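You operate a simulated robot arm through the tools that you are given. There is no shell and no other tool.

You run a simulated two-armed robot. Do the job below in one go: nothing can be reset, and whatever is moved stays where it is left.

JOB
Hang the three cage lamps on the hooks, then plug the festoon in.
Fine: one lamp a hook; the yellow-band plug, any free socket. Leave the other plugs.

The check looks at the end state, three seconds after you hand in, the way a careful person would. Anything else that was tipped, shoved, dropped, spilled or broken makes it a failure.

ROBOT AND FRAMES
Two 7-joint arms with fingered hands on one trunk that stands fixed in place. Base frame: the origin is at the foot of the trunk, x ahead of it, y to its left, z up; the work surface is at about z = 85. Lengths are in cm, angles in degrees, forces in N, time in s.
The left shoulder is at [6, 12.8, 128.5], the right one opposite. Each reaches about 115.6 cm from its shoulder. Payload 5 kg a hand.
Tool frame (each hand has its own): the origin (TCP) lies between the finger pads and is the grasp point; the fingertips stand 3.7 cm ahead of it; z points along the fingers, y is the line along which they close. The gripper opens to 12.4 cm; its body begins 4.3 cm behind the TCP. The gripper is a hand of 3 fingers: y runs from the thumb to the fingers, the wrist lies at [-2.1, -11.6, -20.3] in the tool frame.
Orientation is told as [roll, pitch, yaw] about the base's x, y, z axes, in that order, counted from this pose: with the fingers straight down and the wrist toward the robot, the tool's x, y and z point along [0, 1, 0], [1, 0, 0] and [0, 0, -1] of the base frame.

CONTROLS
- The arms move only by the tool arm_command. It takes "left_series", "right_series" or both (then of equal length, played together; a hand with none holds still); each is a list that holds one entry, the list of rows, each a list of 6 numbers: the shift along the tool's x, y, z in units of 25 mm (1.0 is 25 mm), then the turn, a rotation vector about the tool's x, y, z in units of 5 degrees (1.0 is 5 degrees). In form: [[[tx, ty, tz, rx, ry, rz], ...]]. A call has 1 to 20 rows; each row shifts and turns the commanded pose from where the row before left it, along the tool's axes as they then stand. A call with a number of a shift or a turn outside -1 to 1 is refused whole. Each row takes 0.2 s and may step no farther than 5 cm and 8.6 degrees from the row before; otherwise, the whole call is refused. A pose out of reach is approached as far as the arm can. The call stops where the force on the tool passes 90 N (or 10 N more than at its start, if that is more) or the arm is blocked; 0.2 s more then pass. In this call time passes only in rows, and 0.2 s behind the last. The reply holds the time, the measured pose of the TCP, the force on the tool along the base axes, the opening and the grip force, in the units named above and with some noise, with the torque about the TCP (base axes, N m) and any sound that the robot's microphone picked up.
- Cameras (640 x 400 px; columns grow to the right, rows downward): "scene" is now at [19.31, 4.7, 147.32]; the picture's right is [0.52, -0.85, 0.00], its down [-0.39, -0.23, -0.89] and it looks along [0.76, 0.46, -0.45] (base axes); focal length 214 px, centre (320, 200). "left" rides on the left gripper at [-7.3, -10.4, -15.3] in its tool frame; the picture's right is [-0.83, -0.26, 0.49], its down [0.51, -0.72, 0.47] and it looks along [0.23, 0.64, 0.73] (tool axes); focal length 243 px, centre (320, 200). "right" rides on the right gripper at [7.2, -10.4, -15.4] in its tool frame; the picture's right is [-0.83, 0.26, -0.49], its down [-0.51, -0.72, 0.47] and it looks along [-0.23, 0.64, 0.73] (tool axes); focal length 243 px, centre (320, 200). There is no depth. A picture from a camera that has moved, and an enlarged one, comes with that camera's place and axes in the base frame and with its lens.
- capture(camera): a new picture of that camera. It takes no simulated time.
- lift_body(by): moves the trunk up (or, below 0, down) by that many cm; the arms and the scene camera ride with it, the base frame stays. It gives what a move gives, with no picture.
- set_fingers(index, middle, thumb_bend, thumb_turn, hand): sets how far each is bent, from 0 (flat) to 1 (curled in); at 0.3 the hand is open as for a grip, at 0.7 the pads meet at the TCP. One left out holds its place. A second passes; each finger stops where it meets its share of the squeeze, and holds until it gets a number again. It is the only way to open and close the hand. It gives what a move gives, with no picture; readings hold the bend of each and the force on the fingers (four entries, about 0 where the hand has none), thumb and palm. thumb_turn goes from beside the hand (0) to across from the fingers (1), as for a grip.
- head_to(pan, tilt): turns the head with the scene camera to pan (to the left, within 80 degrees either way) and tilt (down, from -29 to 69), counted from straight ahead of the robot (the tilt from the chest, where the trunk bows). It gives what a move gives.
- inspect(camera, box): a new picture of the part [left, top, right, bottom] of that camera's present view, enlarged. It takes no simulated time.
- hand_in(): hands the job in; it is judged then, once.

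Nothing tells you positions but the pictures and the camera data. Unless the task says otherwise, let go and move clear before handing in.

The tools are called after "Request:" as a command line: name --argument value ..., lists and objects as JSON in quotes. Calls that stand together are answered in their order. arm_command: Moves the arms, as the interface text tells. Its arguments: {"type":"object","properties":{"left_series":{"type":"array"},"right_series":{"type":"array"}},"required":[]} The other tools are called the same way: lift_body (by) moves the trunk up or down; set_fingers (index, middle, thumb_bend, thumb_turn, hand) moves the fingers one by one; head_to (pan, tilt) turns the head that bears the scene camera; capture (camera) takes a picture; inspect (camera, box) takes an enlarged picture of a part of a camera's view; hand_in () hands the job in.

At the start:

```text
clock: 0.0
left_tcp_pos: [59.3, 50.13, 154.05]
left_tool_rot: [-0.2, 0.0, -0.1]
left_force: [-0.1, -0.5, 0.0]
left_wrist_torque: [0.0, -0.01, 0.0]
left_finger_gap: 12.34
left_gripper_force: 0.1
left_shape: jaw
left_bend: [0.3, 0.3, 0.3, 0.98]
left_finger forces: [0.0, 0.0, 0.0, 0.0, 0.0, 0.0]
right_tcp_pos: [75.46, 3.84, 158.11]
right_tool_rot: [-0.1, 0.0, 0.0]
right_force: [-0.1, 0.0, -0.1]
right_wrist_torque: [0.01, 0.0, 0.01]
right_finger_gap: 12.36
right_gripper_force: 0.0
right_shape: jaw
right_bend: [0.3, 0.3, 0.3, 0.98]
right_finger forces: [0.1, 0.0, 0.1, 0.1, 0.0, 0.0]
trunk travel left (down, up): [-47.5, 8.8]
head pan, tilt (commanded): [31.4, 26.8]
```

scene: 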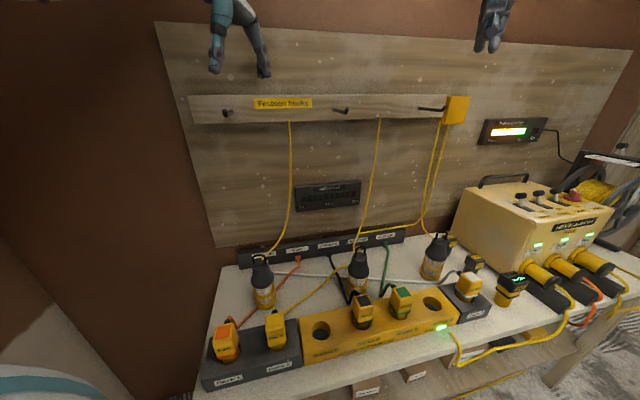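
right: 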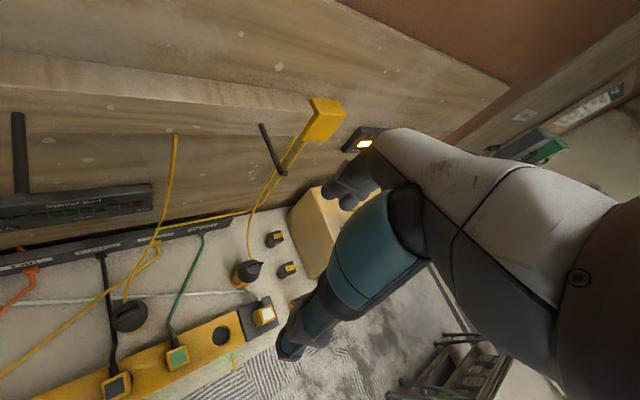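
left: 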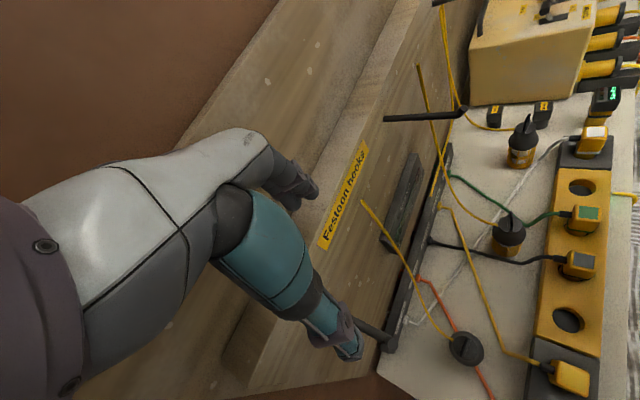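

I see a bench with three cage lamps standing on it, a board with three hooks behind, and a yellow socket strip with plugs and holders. I will look closer before moving anything.

Request:
inspect --camera "scene" --box '[190, 220, 350, 400]'

Request:
inspect --camera "scene" --box '[320, 220, 540, 360]'

Request:
inspect --camera "scene" --box '[180, 80, 480, 250]'

Request:
inspect --camera "scene" --box '[440, 150, 640, 330]'

```text
2.22 times, centred on (270, 310) of scene
camera zoom: at [19.31, 4.7, 147.32], right [0.52, -0.85, 0.0], down [-0.39, -0.23, -0.89], along [0.76, 0.46, -0.45], focal length 477 px, centre (431, -44)
```

zoom: 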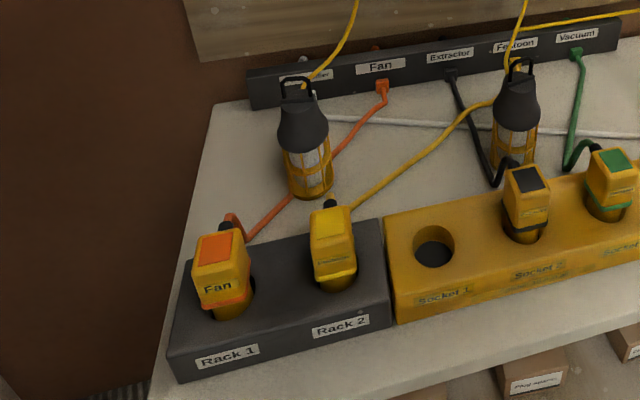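

```text
2.86 times, centred on (430, 290) of scene
camera zoom: at [19.31, 4.7, 147.32], right [0.52, -0.85, 0.0], down [-0.39, -0.23, -0.89], along [0.76, 0.46, -0.45], focal length 613 px, centre (6, -57)
```

zoom: 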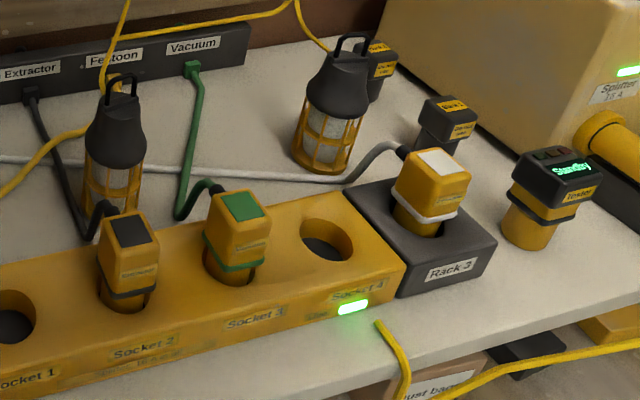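

```text
2.13 times, centred on (330, 165) of scene
camera zoom: at [19.31, 4.7, 147.32], right [0.52, -0.85, 0.0], down [-0.39, -0.23, -0.89], along [0.76, 0.46, -0.45], focal length 458 px, centre (299, 275)
```

zoom: 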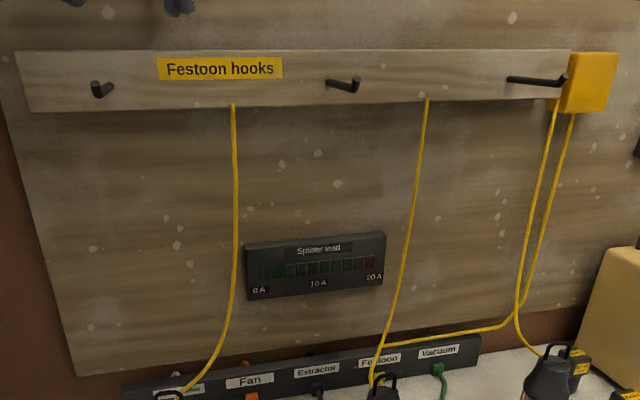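

```text
2.22 times, centred on (540, 240) of scene
camera zoom: at [19.31, 4.7, 147.32], right [0.52, -0.85, 0.0], down [-0.39, -0.23, -0.89], along [0.76, 0.46, -0.45], focal length 477 px, centre (-169, 111)
```

zoom: 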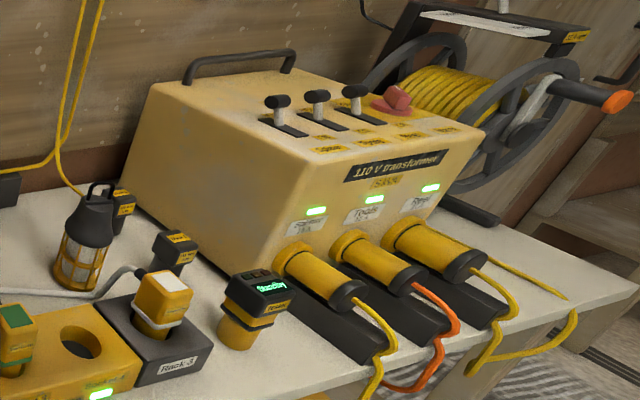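

The bench and back wall run diagonally relative to my base, with lamps roughly at (51,45), (71,21), (91,0). I will zoom in on hooks, lamps and plug from several cameras to triangulate.

Request:
inspect --camera "scene" --box '[180, 80, 290, 150]'

Request:
inspect --camera "scene" --box '[310, 80, 400, 140]'

Request:
inspect --camera "scene" --box '[400, 80, 490, 140]'

Request:
inspect --camera "left" --box '[340, 0, 640, 190]'

Request:
inspect --camera "left" --box '[320, 190, 640, 400]'

Request:
inspect --camera "right" --box '[0, 80, 200, 400]'

Request:
inspect --camera "right" --box '[100, 80, 360, 400]'

```text
5.71 times, centred on (235, 115) of scene
camera zoom: at [19.31, 4.7, 147.32], right [0.52, -0.85, 0.0], down [-0.39, -0.23, -0.89], along [0.76, 0.46, -0.45], focal length 1226 px, centre (806, 686)
```

zoom: 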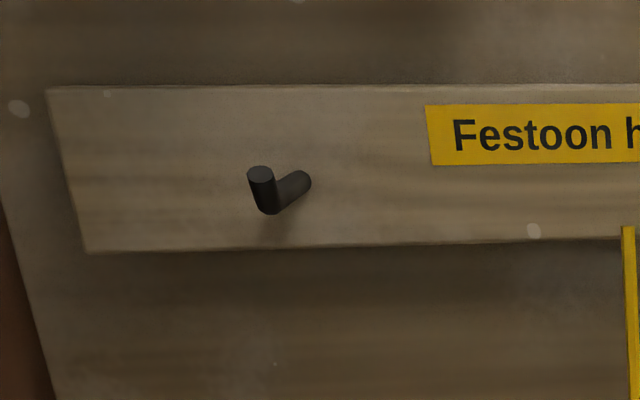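

```text
6.67 times, centred on (355, 110) of scene
camera zoom: at [19.31, 4.7, 147.32], right [0.52, -0.85, 0.0], down [-0.39, -0.23, -0.89], along [0.76, 0.46, -0.45], focal length 1430 px, centre (87, 800)
```

zoom: 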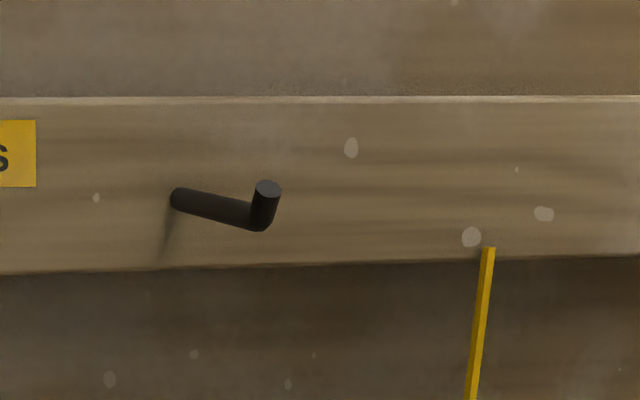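

```text
6.67 times, centred on (445, 110) of scene
camera zoom: at [19.31, 4.7, 147.32], right [0.52, -0.85, 0.0], down [-0.39, -0.23, -0.89], along [0.76, 0.46, -0.45], focal length 1430 px, centre (-513, 800)
```

zoom: 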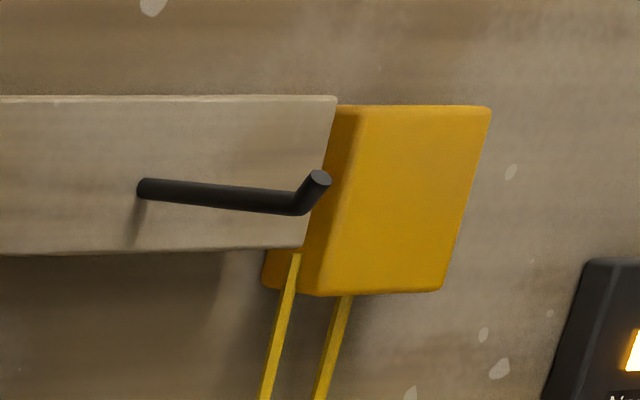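

```text
2.11 times, centred on (490, 95) of left
camera zoom: at [48.84, 42.82, 169.4], right [-0.26, -0.83, -0.49], down [-0.72, 0.51, -0.47], along [0.64, 0.23, -0.73], focal length 511 px, centre (-38, 421)
```

zoom: 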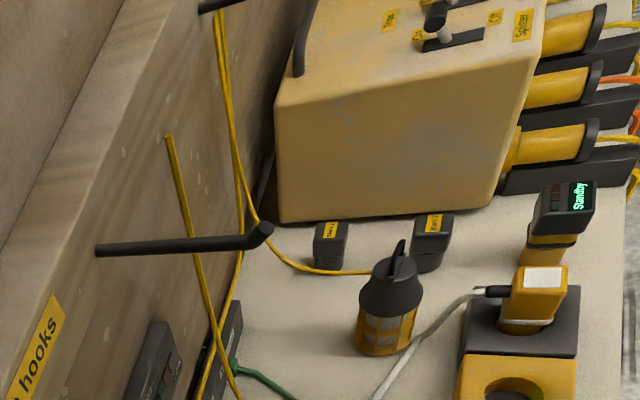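

```text
1.90 times, centred on (480, 295) of left
camera zoom: at [48.84, 42.82, 169.4], right [-0.26, -0.83, -0.49], down [-0.72, 0.51, -0.47], along [0.64, 0.23, -0.73], focal length 462 px, centre (15, 19)
```

zoom: 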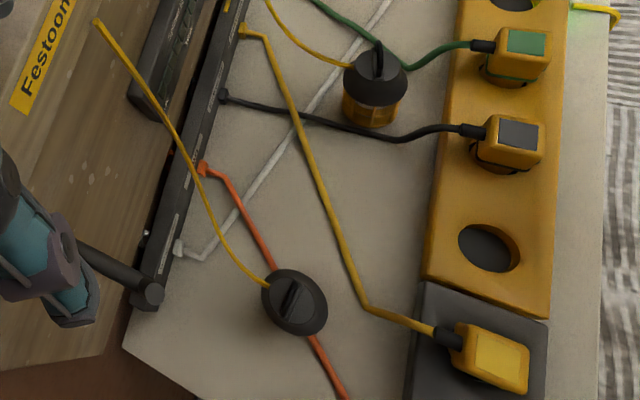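

```text
1.25 times, centred on (100, 240) of right
camera zoom: at [64.97, 11.02, 173.58], right [0.26, -0.83, 0.49], down [-0.72, -0.51, -0.47], along [0.64, -0.23, -0.73], focal length 303 px, centre (595, 150)
```

zoom: 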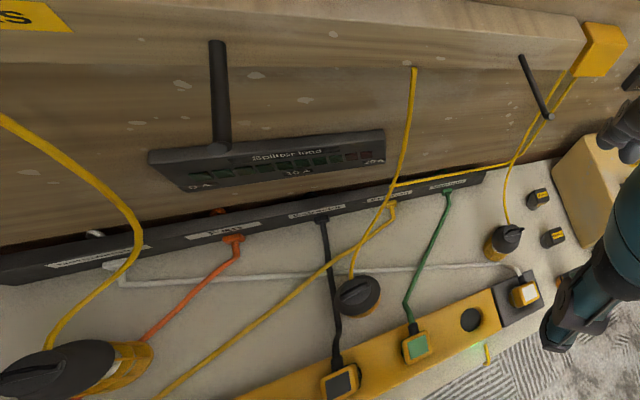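

```text
1.25 times, centred on (230, 240) of right
camera zoom: at [64.97, 11.02, 173.58], right [0.26, -0.83, 0.49], down [-0.72, -0.51, -0.47], along [0.64, -0.23, -0.73], focal length 303 px, centre (432, 150)
```

zoom: 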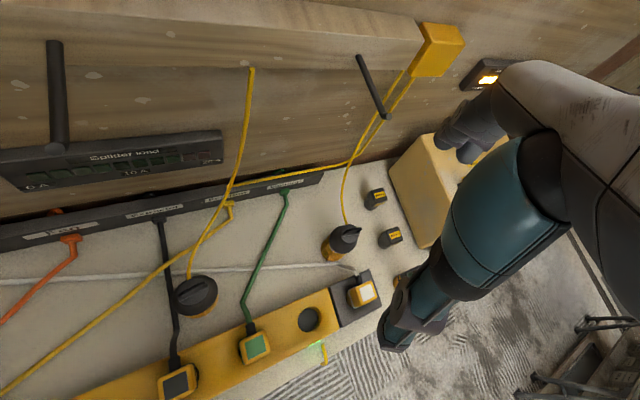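

Hooks' tips triangulate to about (52,49,144), (72,29,144), (91.5,9,144), with pegs about 11 cm long pointing out from the wall. Next I zoom on the lamps, the yellow plug and the free sockets for exact shapes.

Request:
inspect --camera "scene" --box '[235, 240, 299, 316]'

Request:
inspect --camera "scene" --box '[330, 235, 394, 305]'

Request:
inspect --camera "scene" --box '[405, 220, 470, 290]'

Request:
inspect --camera "scene" --box '[200, 295, 350, 395]'

Request:
inspect --camera "scene" --box '[300, 310, 400, 370]'

Request:
inspect --camera "scene" --box '[400, 270, 500, 340]'

Request:
inspect --camera "left" --box '[400, 290, 520, 390]'

Request:
inspect --camera "left" --box '[460, 190, 560, 270]'

Request:
inspect --camera "left" --box '[480, 100, 580, 180]'

Request:
inspect --camera "left" --box '[500, 290, 640, 400]'

```text
5.26 times, centred on (267, 278) of scene
camera zoom: at [19.31, 4.7, 147.32], right [0.52, -0.85, 0.0], down [-0.39, -0.23, -0.89], along [0.76, 0.46, -0.45], focal length 1129 px, centre (599, -210)
```

zoom: 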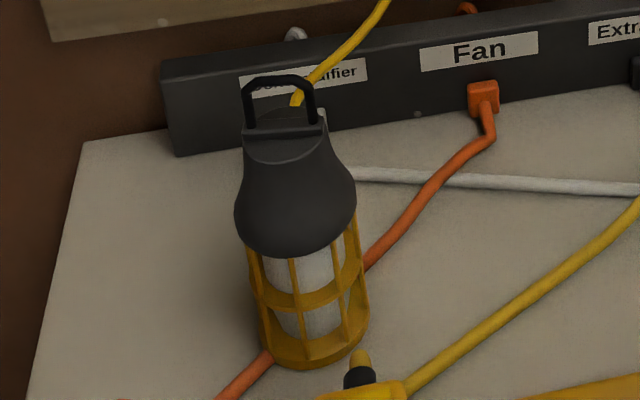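

```text
5.71 times, centred on (362, 270) of scene
camera zoom: at [19.31, 4.7, 147.32], right [0.52, -0.85, 0.0], down [-0.39, -0.23, -0.89], along [0.76, 0.46, -0.45], focal length 1226 px, centre (80, -200)
```

zoom: 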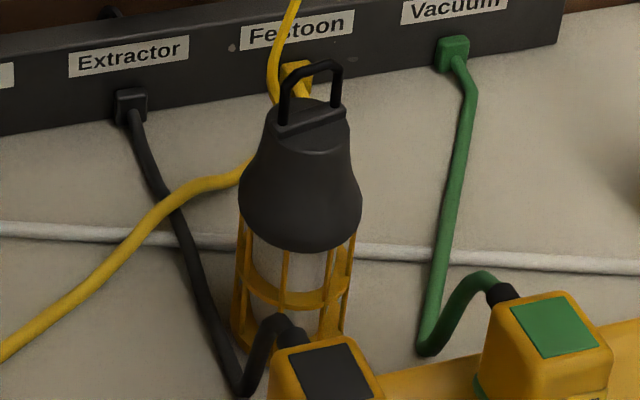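

```text
5.71 times, centred on (438, 255) of scene
camera zoom: at [19.31, 4.7, 147.32], right [0.52, -0.85, 0.0], down [-0.39, -0.23, -0.89], along [0.76, 0.46, -0.45], focal length 1226 px, centre (-351, -114)
```

zoom: 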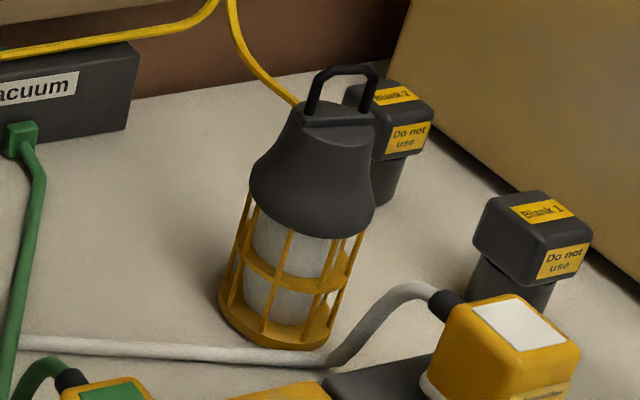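

```text
4.00 times, centred on (275, 345) of scene
camera zoom: at [19.31, 4.7, 147.32], right [0.52, -0.85, 0.0], down [-0.39, -0.23, -0.89], along [0.76, 0.46, -0.45], focal length 858 px, centre (500, -380)
```

zoom: 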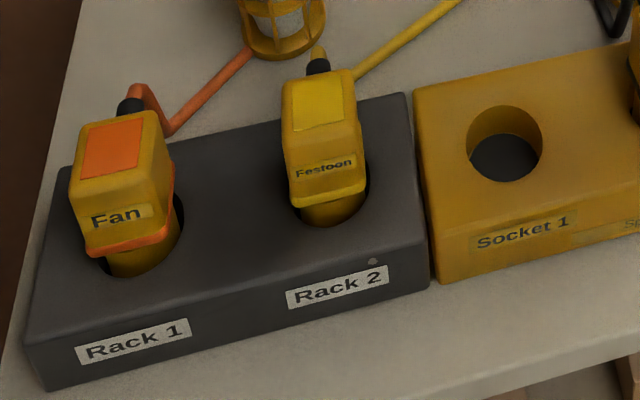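

```text
6.40 times, centred on (350, 340) of scene
camera zoom: at [19.31, 4.7, 147.32], right [0.52, -0.85, 0.0], down [-0.39, -0.23, -0.89], along [0.76, 0.46, -0.45], focal length 1373 px, centre (128, -696)
```

zoom: 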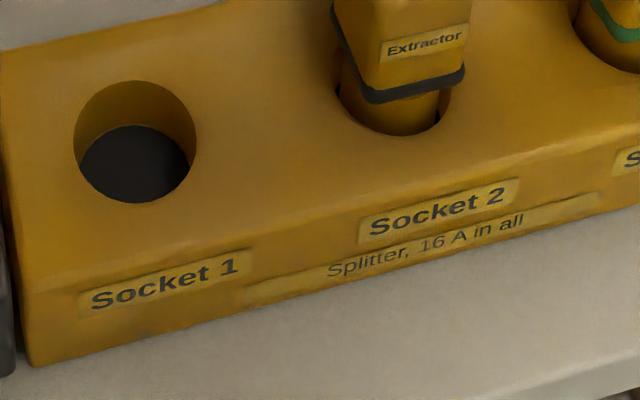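

```text
5.71 times, centred on (450, 305) of scene
camera zoom: at [19.31, 4.7, 147.32], right [0.52, -0.85, 0.0], down [-0.39, -0.23, -0.89], along [0.76, 0.46, -0.45], focal length 1226 px, centre (-423, -400)
```

zoom: 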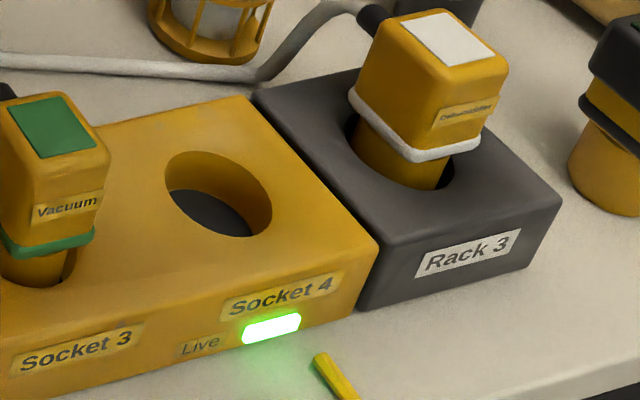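

```text
4.00 times, centred on (460, 340) of left
camera zoom: at [48.84, 42.82, 169.4], right [-0.26, -0.83, -0.49], down [-0.72, 0.51, -0.47], along [0.64, 0.23, -0.73], focal length 970 px, centre (-240, -360)
```

zoom: 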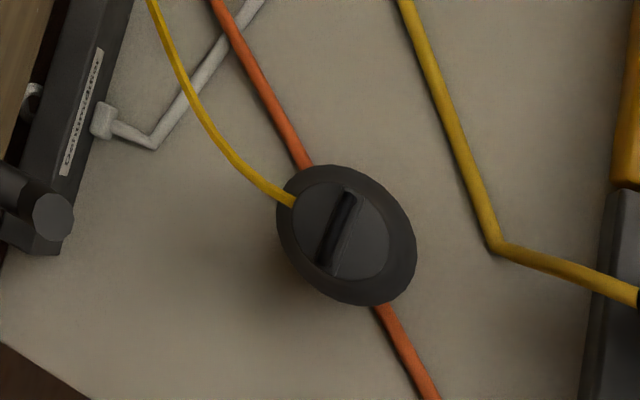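

```text
5.00 times, centred on (510, 230) of left
camera zoom: at [48.84, 42.82, 169.4], right [-0.26, -0.83, -0.49], down [-0.72, 0.51, -0.47], along [0.64, 0.23, -0.73], focal length 1213 px, centre (-630, 50)
```

zoom: 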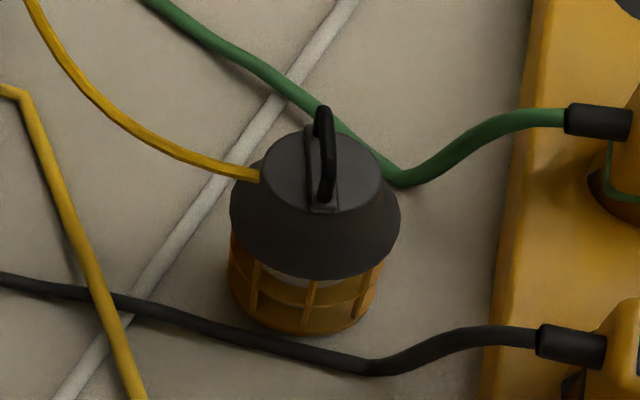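

```text
5.00 times, centred on (530, 140) of left
camera zoom: at [48.84, 42.82, 169.4], right [-0.26, -0.83, -0.49], down [-0.72, 0.51, -0.47], along [0.64, 0.23, -0.73], focal length 1213 px, centre (-730, 500)
```

zoom: 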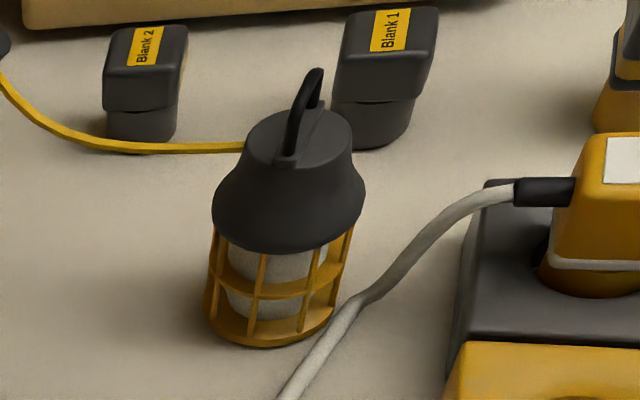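

```text
3.64 times, centred on (570, 345) of left
camera zoom: at [48.84, 42.82, 169.4], right [-0.26, -0.83, -0.49], down [-0.72, 0.51, -0.47], along [0.64, 0.23, -0.73], focal length 882 px, centre (-589, -327)
```

zoom: 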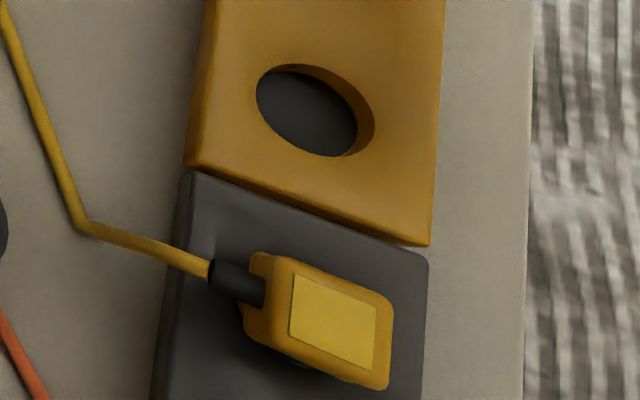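

The festoon plug (yellow band, labelled "Festoon") stands in Rack 2 at about (42,31); Sockets 1 (≈(49,22.5)) and 4 are free. The lamps are about 20 cm tall with a 3 cm loop parallel to the wall, so I will grasp each from the side with the left hand, fingers forward; first I back the left hand away from the hook and start turning it.

Request:
arm_command --left_series '[[[0, -1, 0, 0, 0, 0], [0, -1, 0, 0, 0, 0], [0, -1, 0, 0, 0, 0], [0, -1, 0, 0, 0, 0], [0, -1, 0, 0, 0, 0], [0, -1, 0, 0, 0, 0], [0, -1, 0, 0, 0, 0], [0, -1, 0, 0, 0, 0], [0, 0, 0, 0, 0, 1], [0, 0, 0, 0, 0, 1], [0, 0, 0, 0, 0, 1], [0, 0, 0, 0, 0, 1], [0, 0, 0, 0, 0, 1], [0, 0, 0, 0, 0, 1], [0, 0, 0, 0, 0, 1], [0, 0, 0, 0, 0, 1], [0, 0, 0, 0, 0, 1], [0, 0, 0, 0, 0, 1]]]'

Request:
capture --camera "scene"

Request:
capture --camera "left"

Request:
capture --camera "right"

```text
clock: 3.8
left_tcp_pos: [39.36, 50.04, 154.09]
left_tool_rot: [0.0, 0.0, -50.2]
left_force: [0.3, 0.9, 0.6]
left_wrist_torque: [0.04, 0.03, 0.01]
left_finger_gap: 12.36
left_gripper_force: 0.1
left_shape: jaw
left_bend: [0.3, 0.3, 0.3, 0.98]
left_finger forces: [0.0, 0.0, 0.1, 0.1, 0.0, 0.0]
right_tcp_pos: [75.46, 3.79, 158.09]
right_tool_rot: [0.1, 0.0, -0.1]
right_force: [0.9, 0.0, -0.5]
right_wrist_torque: [-0.01, -0.01, 0.02]
right_finger_gap: 12.35
right_gripper_force: 0.1
right_shape: jaw
right_bend: [0.3, 0.3, 0.3, 0.98]
right_finger forces: [0.0, 0.1, 0.0, 0.0, 0.0, 0.0]
trunk travel left (down, up): [-47.5, 8.8]
head pan, tilt (commanded): [31.4, 26.8]
```

```text
taken
camera scene: at [19.34, 4.71, 147.32], right [0.52, -0.85, 0.0], down [-0.39, -0.23, -0.89], along [0.76, 0.46, -0.45], focal length 214 px, centre (320, 200)
```

scene: 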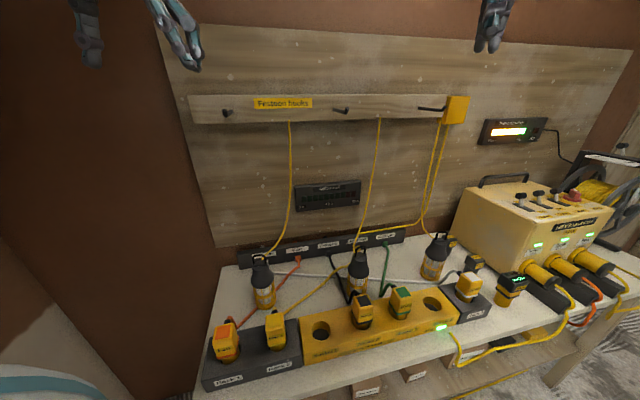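

```text
taken
camera left: at [27.04, 53.44, 169.37], right [-0.8, -0.33, -0.49], down [-0.07, 0.88, -0.47], along [0.59, -0.34, -0.73], focal length 243 px, centre (320, 200)
```

left: 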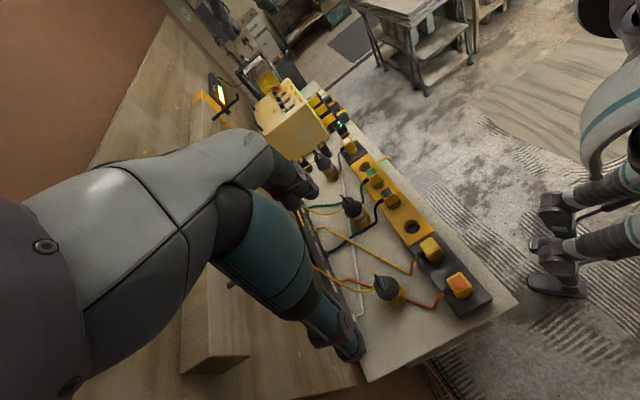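

```text
taken
camera right: at [65.01, 11.02, 173.56], right [0.26, -0.83, 0.49], down [-0.72, -0.51, -0.47], along [0.64, -0.23, -0.73], focal length 243 px, centre (320, 200)
```

right: 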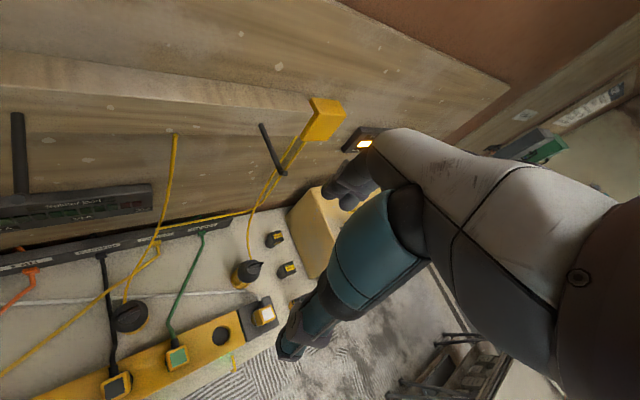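

The left hand turned cleanly about the vertical; next I finish the yaw to −90° and tip the fingers forward to 30° below horizontal, backing off a little more from the hook.

Request:
arm_command --left_series '[[[0, 0, 0, 0, 0, 1], [0, 0, 0, 0, 0, 1], [0, 0, 0, 0, 0, 1], [0, 0, 0, 0, 0, 1], [0, 0, 0, 0, 0, 1], [0, 0, 0, 0, 0, 1], [0, 0, 0, 0, 0, 1], [0, 0, 0, 0, 0, 1], [-1, 0, 0, 0, 1, 0], [-1, 0, 0, 0, 1, 0], [-1, 0, 0, 0, 1, 0], [0, 0, 0, 0, 1, 0], [0, 0, 0, 0, 1, 0], [0, 0, 0, 0, 1, 0], [0, 0, 0, 0, 1, 0], [0, 0, 0, 0, 1, 0], [0, 0, 0, 0, 1, 0], [0, 0, 0, 0, 1, 0], [0, 0, 0, 0, 1, 0], [0, 0, 0, 0, 1, 0]]]'

Request:
head_to --pan 45 --tilt 10

Request:
capture --camera "scene"

Request:
capture --camera "left"

```text
clock: 8.0
left_tcp_pos: [32.05, 50.18, 153.18]
left_tool_rot: [60.1, 0.0, -90.1]
left_force: [0.3, -0.5, -0.1]
left_wrist_torque: [0.02, -0.01, 0.02]
left_finger_gap: 12.37
left_gripper_force: 0.0
left_shape: jaw
left_bend: [0.3, 0.3, 0.3, 0.98]
left_finger forces: [0.1, 0.1, 0.0, 0.1, 0.0, 0.0]
right_tcp_pos: [75.4, 3.86, 158.03]
right_tool_rot: [0.0, 0.0, 0.0]
right_force: [-0.3, -0.1, 0.5]
right_wrist_torque: [-0.01, 0.05, 0.02]
right_finger_gap: 12.37
right_gripper_force: 0.1
right_shape: jaw
right_bend: [0.3, 0.3, 0.3, 0.98]
right_finger forces: [0.1, 0.0, 0.0, 0.0, 0.0, 0.0]
trunk travel left (down, up): [-47.5, 8.8]
head pan, tilt (commanded): [31.4, 26.8]
```

```text
clock: 8.8
left_tcp_pos: [32.0, 50.17, 153.33]
left_tool_rot: [60.0, -0.1, -90.1]
left_force: [-0.2, -0.6, -1.4]
left_wrist_torque: [0.0, -0.05, 0.02]
left_finger_gap: 12.37
left_gripper_force: 0.1
left_shape: jaw
left_bend: [0.3, 0.3, 0.3, 0.98]
left_finger forces: [0.1, 0.0, 0.0, 0.1, 0.0, 0.0]
right_tcp_pos: [75.39, 3.87, 158.11]
right_tool_rot: [-0.1, 0.0, 0.0]
right_force: [-0.7, 0.2, 0.2]
right_wrist_torque: [-0.04, 0.01, 0.01]
right_finger_gap: 12.35
right_gripper_force: 0.0
right_shape: jaw
right_bend: [0.3, 0.3, 0.3, 0.98]
right_finger forces: [0.1, 0.1, 0.1, 0.0, 0.1, 0.0]
trunk travel left (down, up): [-47.5, 8.8]
head pan, tilt (commanded): [45.0, 10.0]
```

```text
taken
camera scene: at [18.07, 6.51, 150.05], right [0.71, -0.71, 0.0], down [-0.12, -0.12, -0.98], along [0.7, 0.7, -0.17], focal length 214 px, centre (320, 200)
```

scene: 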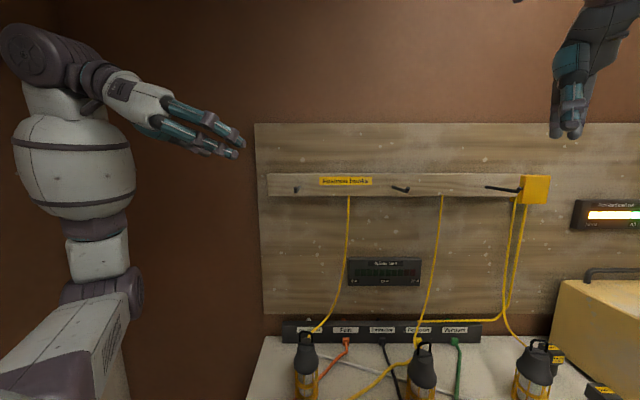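

```text
taken
camera left: at [14.93, 60.52, 154.76], right [0.01, 0.26, -0.97], down [0.66, 0.72, 0.2], along [0.75, -0.64, -0.16], focal length 243 px, centre (320, 200)
```

left: 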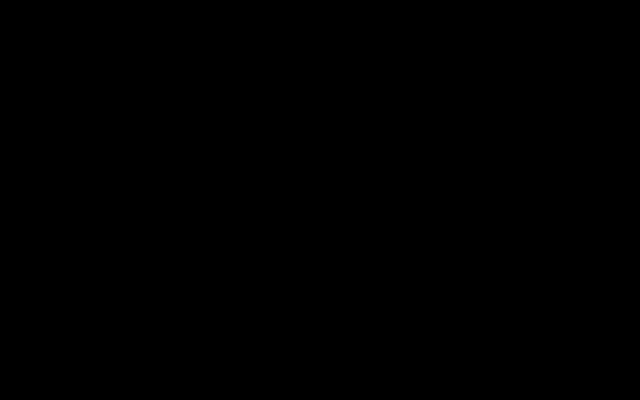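

The view square-on at pan 45 confirms the bench and wall are turned exactly 45°. The left camera is now blocked by the hand itself, so I'll inspect hand shape and hooks in the scene view before descending toward lamp 1.

Request:
inspect --camera "scene" --box '[70, 40, 260, 180]'

Request:
inspect --camera "scene" --box '[255, 160, 335, 210]'

Request:
inspect --camera "scene" --box '[365, 160, 445, 210]'

Request:
inspect --camera "scene" --box '[470, 160, 550, 210]'

Request:
inspect --camera "scene" --box '[260, 320, 360, 400]'

```text
2.86 times, centred on (165, 110) of scene
camera zoom: at [18.07, 6.51, 150.05], right [0.71, -0.71, 0.0], down [-0.12, -0.12, -0.98], along [0.7, 0.7, -0.17], focal length 613 px, centre (763, 457)
```

zoom: 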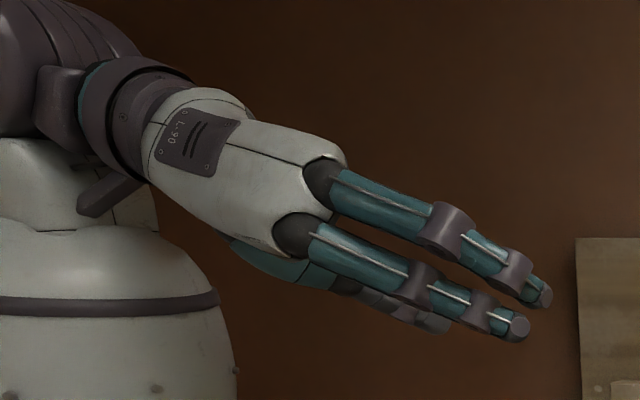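

```text
8.00 times, centred on (295, 185) of scene
camera zoom: at [18.07, 6.51, 150.05], right [0.71, -0.71, 0.0], down [-0.12, -0.12, -0.98], along [0.7, 0.7, -0.17], focal length 1716 px, centre (520, 320)
```

zoom: 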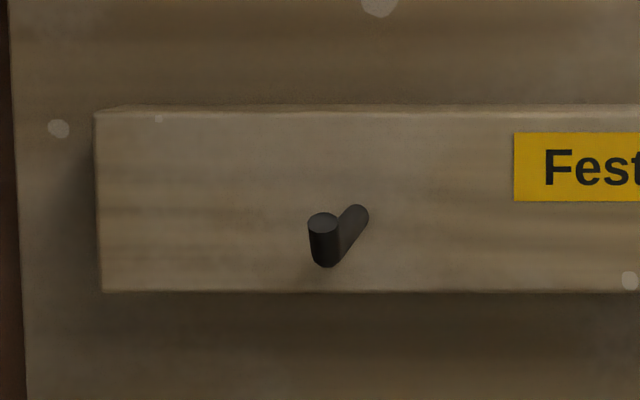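

```text
8.00 times, centred on (405, 185) of scene
camera zoom: at [18.07, 6.51, 150.05], right [0.71, -0.71, 0.0], down [-0.12, -0.12, -0.98], along [0.7, 0.7, -0.17], focal length 1716 px, centre (-360, 320)
```

zoom: 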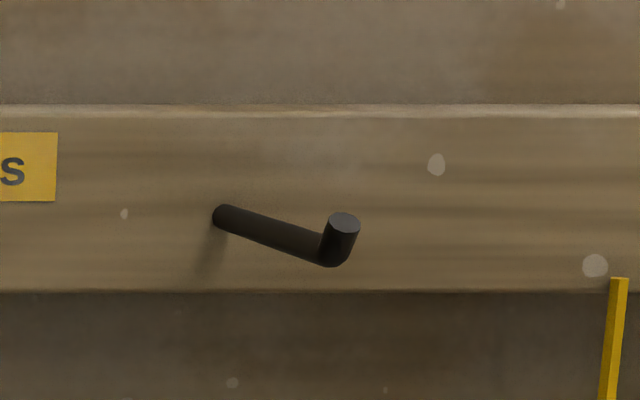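

```text
8.00 times, centred on (510, 185) of scene
camera zoom: at [18.07, 6.51, 150.05], right [0.71, -0.71, 0.0], down [-0.12, -0.12, -0.98], along [0.7, 0.7, -0.17], focal length 1716 px, centre (-1200, 320)
```

zoom: 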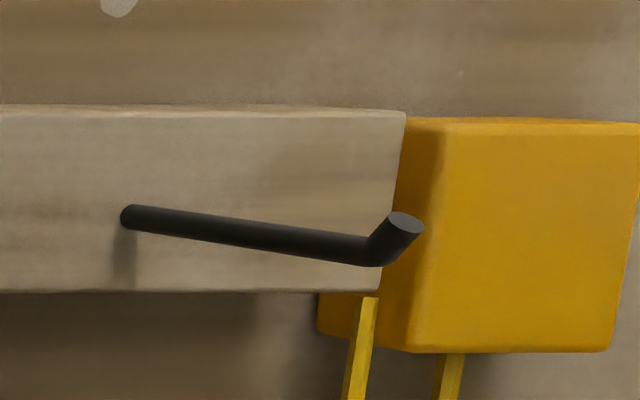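

```text
5.00 times, centred on (310, 360) of scene
camera zoom: at [18.07, 6.51, 150.05], right [0.71, -0.71, 0.0], down [-0.12, -0.12, -0.98], along [0.7, 0.7, -0.17], focal length 1072 px, centre (370, -600)
```

zoom: 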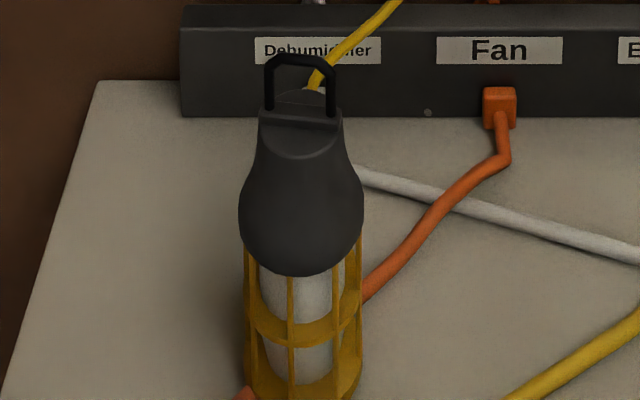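

Hooks refine to tips at z≈143.7–143.9 with 1 cm pegs at z 142.1–143.1; the loop window is about 2.5 cm tall. Now I lower the left hand toward a pre-grasp spot left of and above lamp 1.

Request:
arm_command --left_series '[[[-0.92, 0.1, 0.8, 0, 0, 0], [-0.92, 0.1, 0.8, 0, 0, 0], [-0.92, 0.1, 0.8, 0, 0, 0], [-0.92, 0.1, 0.8, 0, 0, 0], [-0.92, 0.1, 0.8, 0, 0, 0], [-0.92, 0.1, 0.8, 0, 0, 0], [-0.92, 0.1, 0.8, 0, 0, 0], [-0.92, 0.1, 0.8, 0, 0, 0], [-0.92, 0.1, 0.8, 0, 0, 0], [-0.92, 0.1, 0.8, 0, 0, 0], [-0.92, 0.1, 0.8, 0, 0, 0], [-0.92, 0.1, 0.8, 0, 0, 0], [-0.92, 0.1, 0.8, 0, 0, 0]]]'

Request:
head_to --pan 52 --tilt 35

Request:
capture --camera "scene"

Request:
capture --camera "left"

Request:
capture --camera "right"

```text
clock: 11.6
left_tcp_pos: [39.58, 46.93, 114.3]
left_tool_rot: [60.0, -0.1, -90.1]
left_force: [-0.4, 0.4, -0.7]
left_wrist_torque: [0.0, -0.01, 0.01]
left_finger_gap: 12.39
left_gripper_force: 0.0
left_shape: jaw
left_bend: [0.3, 0.3, 0.3, 0.98]
left_finger forces: [0.0, 0.0, 0.0, 0.0, 0.1, 0.1]
right_tcp_pos: [75.37, 3.74, 158.19]
right_tool_rot: [0.0, 0.0, 0.0]
right_force: [-0.3, 0.6, 0.1]
right_wrist_torque: [-0.02, -0.05, 0.0]
right_finger_gap: 12.35
right_gripper_force: 0.1
right_shape: jaw
right_bend: [0.3, 0.3, 0.3, 0.98]
right_finger forces: [0.0, 0.1, 0.0, 0.1, 0.0, 0.0]
trunk travel left (down, up): [-47.5, 8.8]
head pan, tilt (commanded): [45.0, 10.0]
```

```text
clock: 12.5
left_tcp_pos: [39.53, 46.83, 114.49]
left_tool_rot: [60.0, -0.1, -90.2]
left_force: [-0.2, -0.4, -0.1]
left_wrist_torque: [-0.01, 0.0, 0.01]
left_finger_gap: 12.38
left_gripper_force: 0.2
left_shape: jaw
left_bend: [0.3, 0.3, 0.3, 0.98]
left_finger forces: [0.1, 0.0, 0.0, 0.1, 0.0, 0.1]
right_tcp_pos: [75.55, 3.85, 158.11]
right_tool_rot: [0.0, 0.0, 0.0]
right_force: [0.3, -0.3, 0.4]
right_wrist_torque: [-0.01, 0.04, 0.0]
right_finger_gap: 12.36
right_gripper_force: 0.0
right_shape: jaw
right_bend: [0.3, 0.3, 0.3, 0.98]
right_finger forces: [0.0, 0.0, 0.0, 0.0, 0.0, 0.0]
trunk travel left (down, up): [-47.5, 8.8]
head pan, tilt (commanded): [52.0, 35.0]
```

```text
taken
camera scene: at [16.92, 6.88, 146.05], right [0.79, -0.62, 0.0], down [-0.35, -0.45, -0.82], along [0.5, 0.65, -0.57], focal length 214 px, centre (320, 200)
```

scene: 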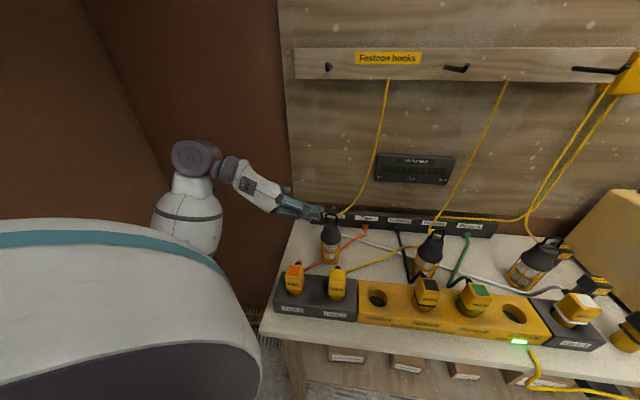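

```text
taken
camera left: at [22.56, 57.28, 115.81], right [0.01, 0.26, -0.97], down [0.66, 0.72, 0.2], along [0.75, -0.64, -0.16], focal length 243 px, centre (320, 200)
```

left: 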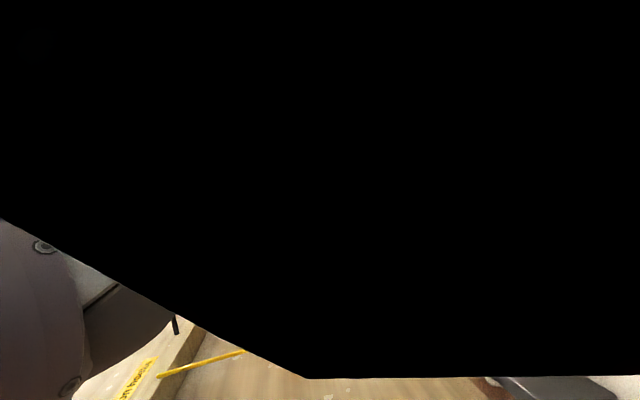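

```text
taken
camera right: at [64.98, 11.02, 173.58], right [0.26, -0.83, 0.49], down [-0.72, -0.51, -0.47], along [0.64, -0.23, -0.73], focal length 243 px, centre (320, 200)
```

right: 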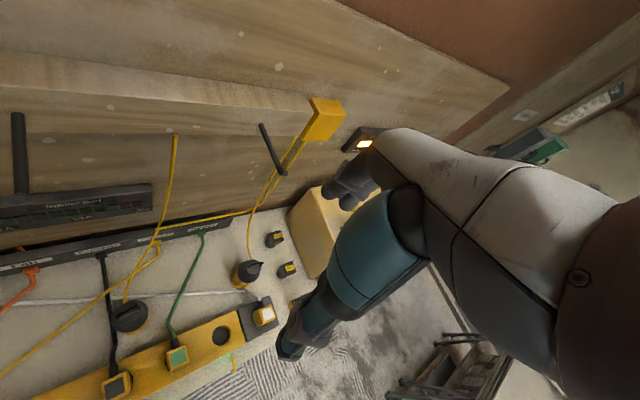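

The left wrist camera is shaded by the forearm, so I rely on the scene camera and will turn the right hand's camera toward the left side as a second viewpoint. First a zoom on the hand over lamp 1.

Request:
inspect --camera "scene" --box '[220, 150, 380, 330]'

Request:
arm_command --right_series '[[[0, 0, 0, 0, 0, -1], [0, 0, 0, 0, 0, -1], [0, 0, 0, 0, 0, -1], [0, 0, 0, 0, 0, -1], [0, 0, 0, 0, 0, -1], [0, 0, 0, 0, 0, -1], [0, 0, 0, 0, 0, -1], [0, 0, 0, 0, 0, -1], [0, 0, 0, 0, 0, -1], [0, 0, 0, 0, 0, -1]]]'

Request:
capture --camera "right"

```text
2.22 times, centred on (300, 240) of scene
camera zoom: at [16.92, 6.88, 146.05], right [0.79, -0.62, 0.0], down [-0.35, -0.45, -0.82], along [0.5, 0.65, -0.57], focal length 477 px, centre (364, 111)
```

zoom: 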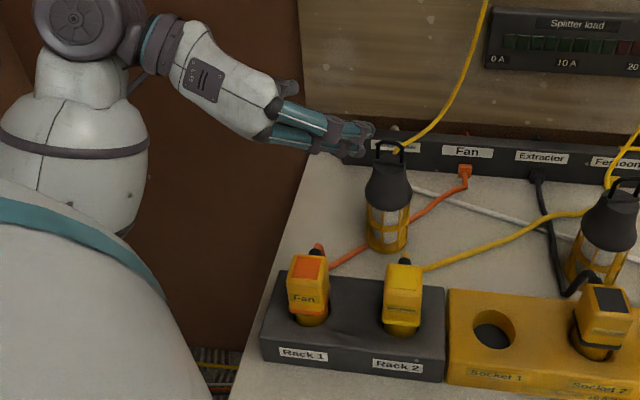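

```text
clock: 14.7
left_tcp_pos: [39.58, 46.83, 114.29]
left_tool_rot: [60.0, -0.1, -90.0]
left_force: [0.2, 0.8, 0.3]
left_wrist_torque: [0.01, 0.02, 0.03]
left_finger_gap: 12.35
left_gripper_force: 0.1
left_shape: jaw
left_bend: [0.3, 0.3, 0.3, 0.98]
left_finger forces: [0.1, 0.0, 0.1, 0.0, 0.1, 0.0]
right_tcp_pos: [75.45, 3.91, 158.08]
right_tool_rot: [0.0, 0.0, 50.1]
right_force: [-0.4, 0.4, 0.3]
right_wrist_torque: [0.01, 0.01, 0.01]
right_finger_gap: 12.35
right_gripper_force: 0.0
right_shape: jaw
right_bend: [0.3, 0.3, 0.3, 0.98]
right_finger forces: [0.0, 0.1, 0.0, 0.0, 0.0, 0.0]
trunk travel left (down, up): [-47.5, 8.8]
head pan, tilt (commanded): [52.0, 35.0]
```

```text
taken
camera right: at [63.21, 0.47, 173.55], right [0.8, -0.33, 0.49], down [-0.07, -0.88, -0.47], along [0.59, 0.34, -0.73], focal length 243 px, centre (320, 200)
```

right: 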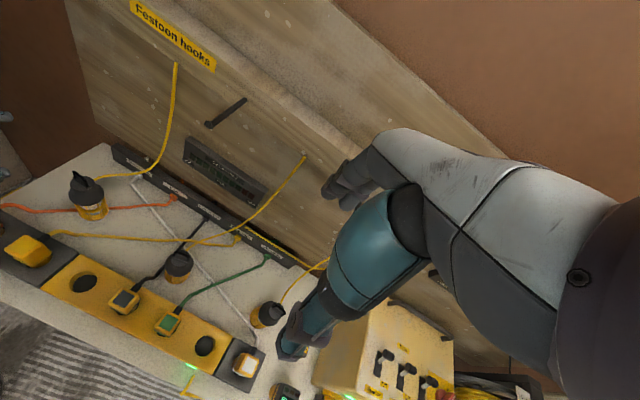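

Lamp 1's axis re-checks at (51.5, 45.1). I lower to the pre-grasp point and bring the right-hand camera further round to watch.

Request:
arm_command --left_series '[[[-0.72, 0.17, 0.63, 0, 0, 0], [-0.72, 0.17, 0.63, 0, 0, 0], [-0.72, 0.17, 0.63, 0, 0, 0], [-0.72, 0.17, 0.63, 0, 0, 0], [0, 0, 0, 0, 0, 0]]]' --right_series '[[[0, 0, 0, 0, 0, -1], [0, 0, 0, 0, 0, -1], [0, 0, 0, 0, 0, -1], [0, 0, 0, 0, 0, -1], [0, 0, 0, 0, 0, -1]]]'

Request:
inspect --camera "scene" --box '[260, 170, 380, 300]'

Request:
capture --camera "right"

```text
clock: 15.9
left_tcp_pos: [41.31, 45.14, 104.97]
left_tool_rot: [60.1, -0.1, -90.0]
left_force: [-0.4, -0.3, 0.2]
left_wrist_torque: [0.03, 0.01, 0.02]
left_finger_gap: 12.41
left_gripper_force: 0.1
left_shape: jaw
left_bend: [0.3, 0.3, 0.3, 0.98]
left_finger forces: [0.0, 0.1, 0.1, 0.0, 0.1, 0.0]
right_tcp_pos: [75.49, 3.82, 158.18]
right_tool_rot: [0.1, -0.1, 75.0]
right_force: [0.6, -0.4, 0.4]
right_wrist_torque: [0.01, 0.02, -0.02]
right_finger_gap: 12.37
right_gripper_force: 0.2
right_shape: jaw
right_bend: [0.3, 0.3, 0.3, 0.98]
right_finger forces: [0.0, 0.0, 0.0, 0.0, 0.0, 0.0]
trunk travel left (down, up): [-47.5, 8.8]
head pan, tilt (commanded): [52.0, 35.0]
```

```text
3.08 times, centred on (320, 235) of scene
camera zoom: at [16.96, 6.92, 146.03], right [0.79, -0.62, 0.0], down [-0.35, -0.45, -0.82], along [0.5, 0.65, -0.57], focal length 660 px, centre (320, 92)
```

zoom: 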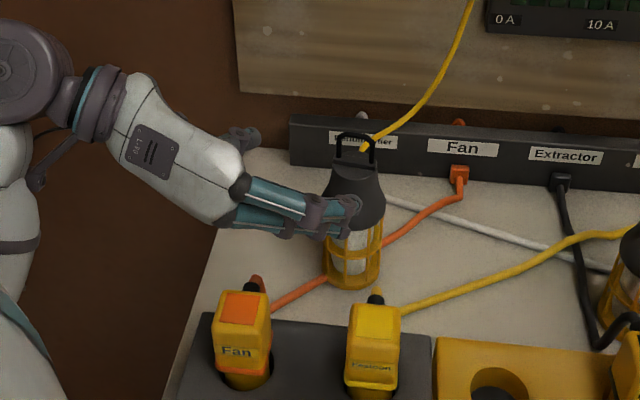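

```text
taken
camera right: at [65.78, -4.43, 173.52], right [0.87, 0.04, 0.49], down [0.3, -0.83, -0.47], along [0.39, 0.56, -0.73], focal length 243 px, centre (320, 200)
```

right: 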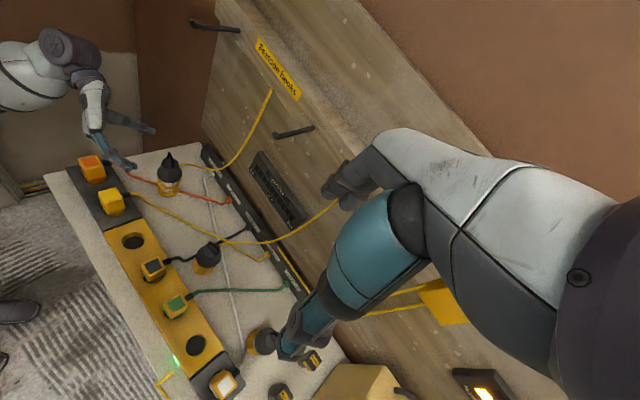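

The right camera now gives a good second view of the left hand and lamp 1. I zoom there to check straddle alignment before the final approach.

Request:
inspect --camera "right" --box '[60, 90, 220, 220]'

Request:
inspect --camera "right" --box '[170, 0, 260, 60]'

```text
3.08 times, centred on (140, 155) of right
camera zoom: at [65.78, -4.43, 173.52], right [0.87, 0.04, 0.49], down [0.3, -0.83, -0.47], along [0.39, 0.56, -0.73], focal length 746 px, centre (874, 338)
```

zoom: 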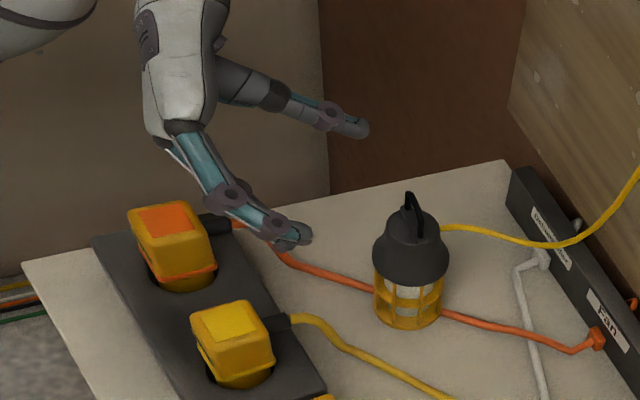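

```text
6.67 times, centred on (215, 30) of right
camera zoom: at [65.78, -4.43, 173.52], right [0.87, 0.04, 0.49], down [0.3, -0.83, -0.47], along [0.39, 0.56, -0.73], focal length 1618 px, centre (1020, 1333)
```

zoom: 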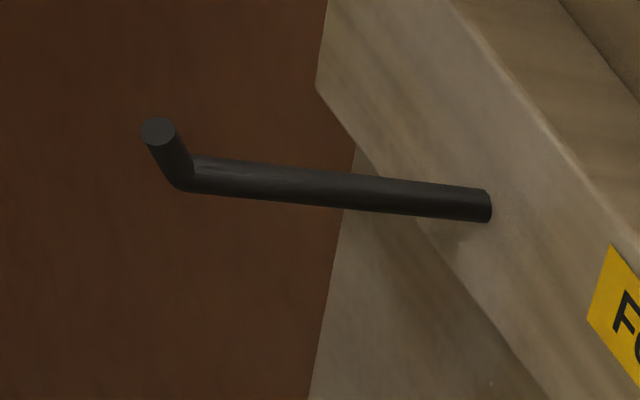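

Alignment looks right: thumb on the wall side, fingers on the robot side, lamp straight ahead. I advance in two stages.

Request:
arm_command --left_series '[[[-0.5, 0, 0.92, 0, 0, 0], [-0.5, 0, 0.92, 0, 0, 0], [-0.5, 0, 0.92, 0, 0, 0], [-0.5, 0, 0.92, 0, 0, 0]]]'

Request:
inspect --camera "scene" --box '[260, 170, 380, 300]'

Request:
inspect --camera "right" --box '[60, 90, 220, 220]'

```text
clock: 16.9
left_tcp_pos: [46.99, 45.16, 96.15]
left_tool_rot: [60.0, 0.0, -90.1]
left_force: [-0.1, -0.1, -0.1]
left_wrist_torque: [-0.01, -0.01, -0.02]
left_finger_gap: 12.37
left_gripper_force: 0.0
left_shape: jaw
left_bend: [0.3, 0.3, 0.3, 0.98]
left_finger forces: [0.0, 0.0, 0.1, 0.0, 0.0, 0.0]
right_tcp_pos: [75.4, 3.73, 158.03]
right_tool_rot: [-0.1, 0.0, 75.0]
right_force: [0.3, -0.6, -0.5]
right_wrist_torque: [-0.02, 0.0, 0.02]
right_finger_gap: 12.35
right_gripper_force: 0.1
right_shape: jaw
right_bend: [0.3, 0.3, 0.3, 0.98]
right_finger forces: [0.0, 0.0, 0.0, 0.1, 0.1, 0.1]
trunk travel left (down, up): [-47.5, 8.8]
head pan, tilt (commanded): [52.0, 35.0]
```

```text
3.08 times, centred on (320, 235) of scene
camera zoom: at [16.96, 6.94, 146.03], right [0.79, -0.62, 0.0], down [-0.35, -0.45, -0.82], along [0.5, 0.65, -0.57], focal length 660 px, centre (320, 92)
```

zoom: 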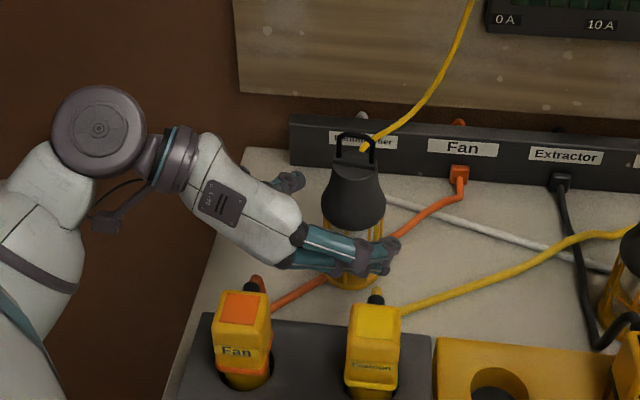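

```text
3.08 times, centred on (140, 155) of right
camera zoom: at [65.76, -4.38, 173.53], right [0.87, 0.04, 0.49], down [0.3, -0.83, -0.47], along [0.39, 0.56, -0.73], focal length 746 px, centre (874, 338)
```

zoom: 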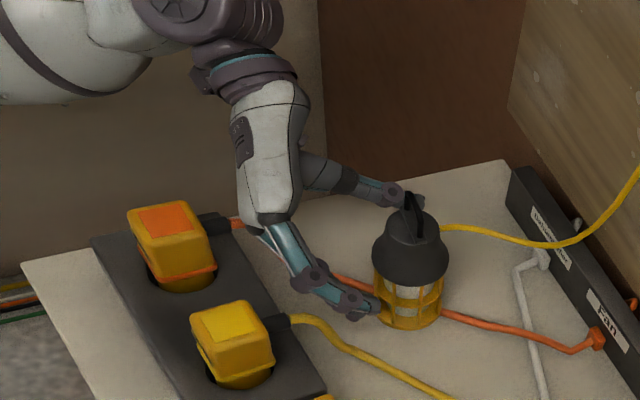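

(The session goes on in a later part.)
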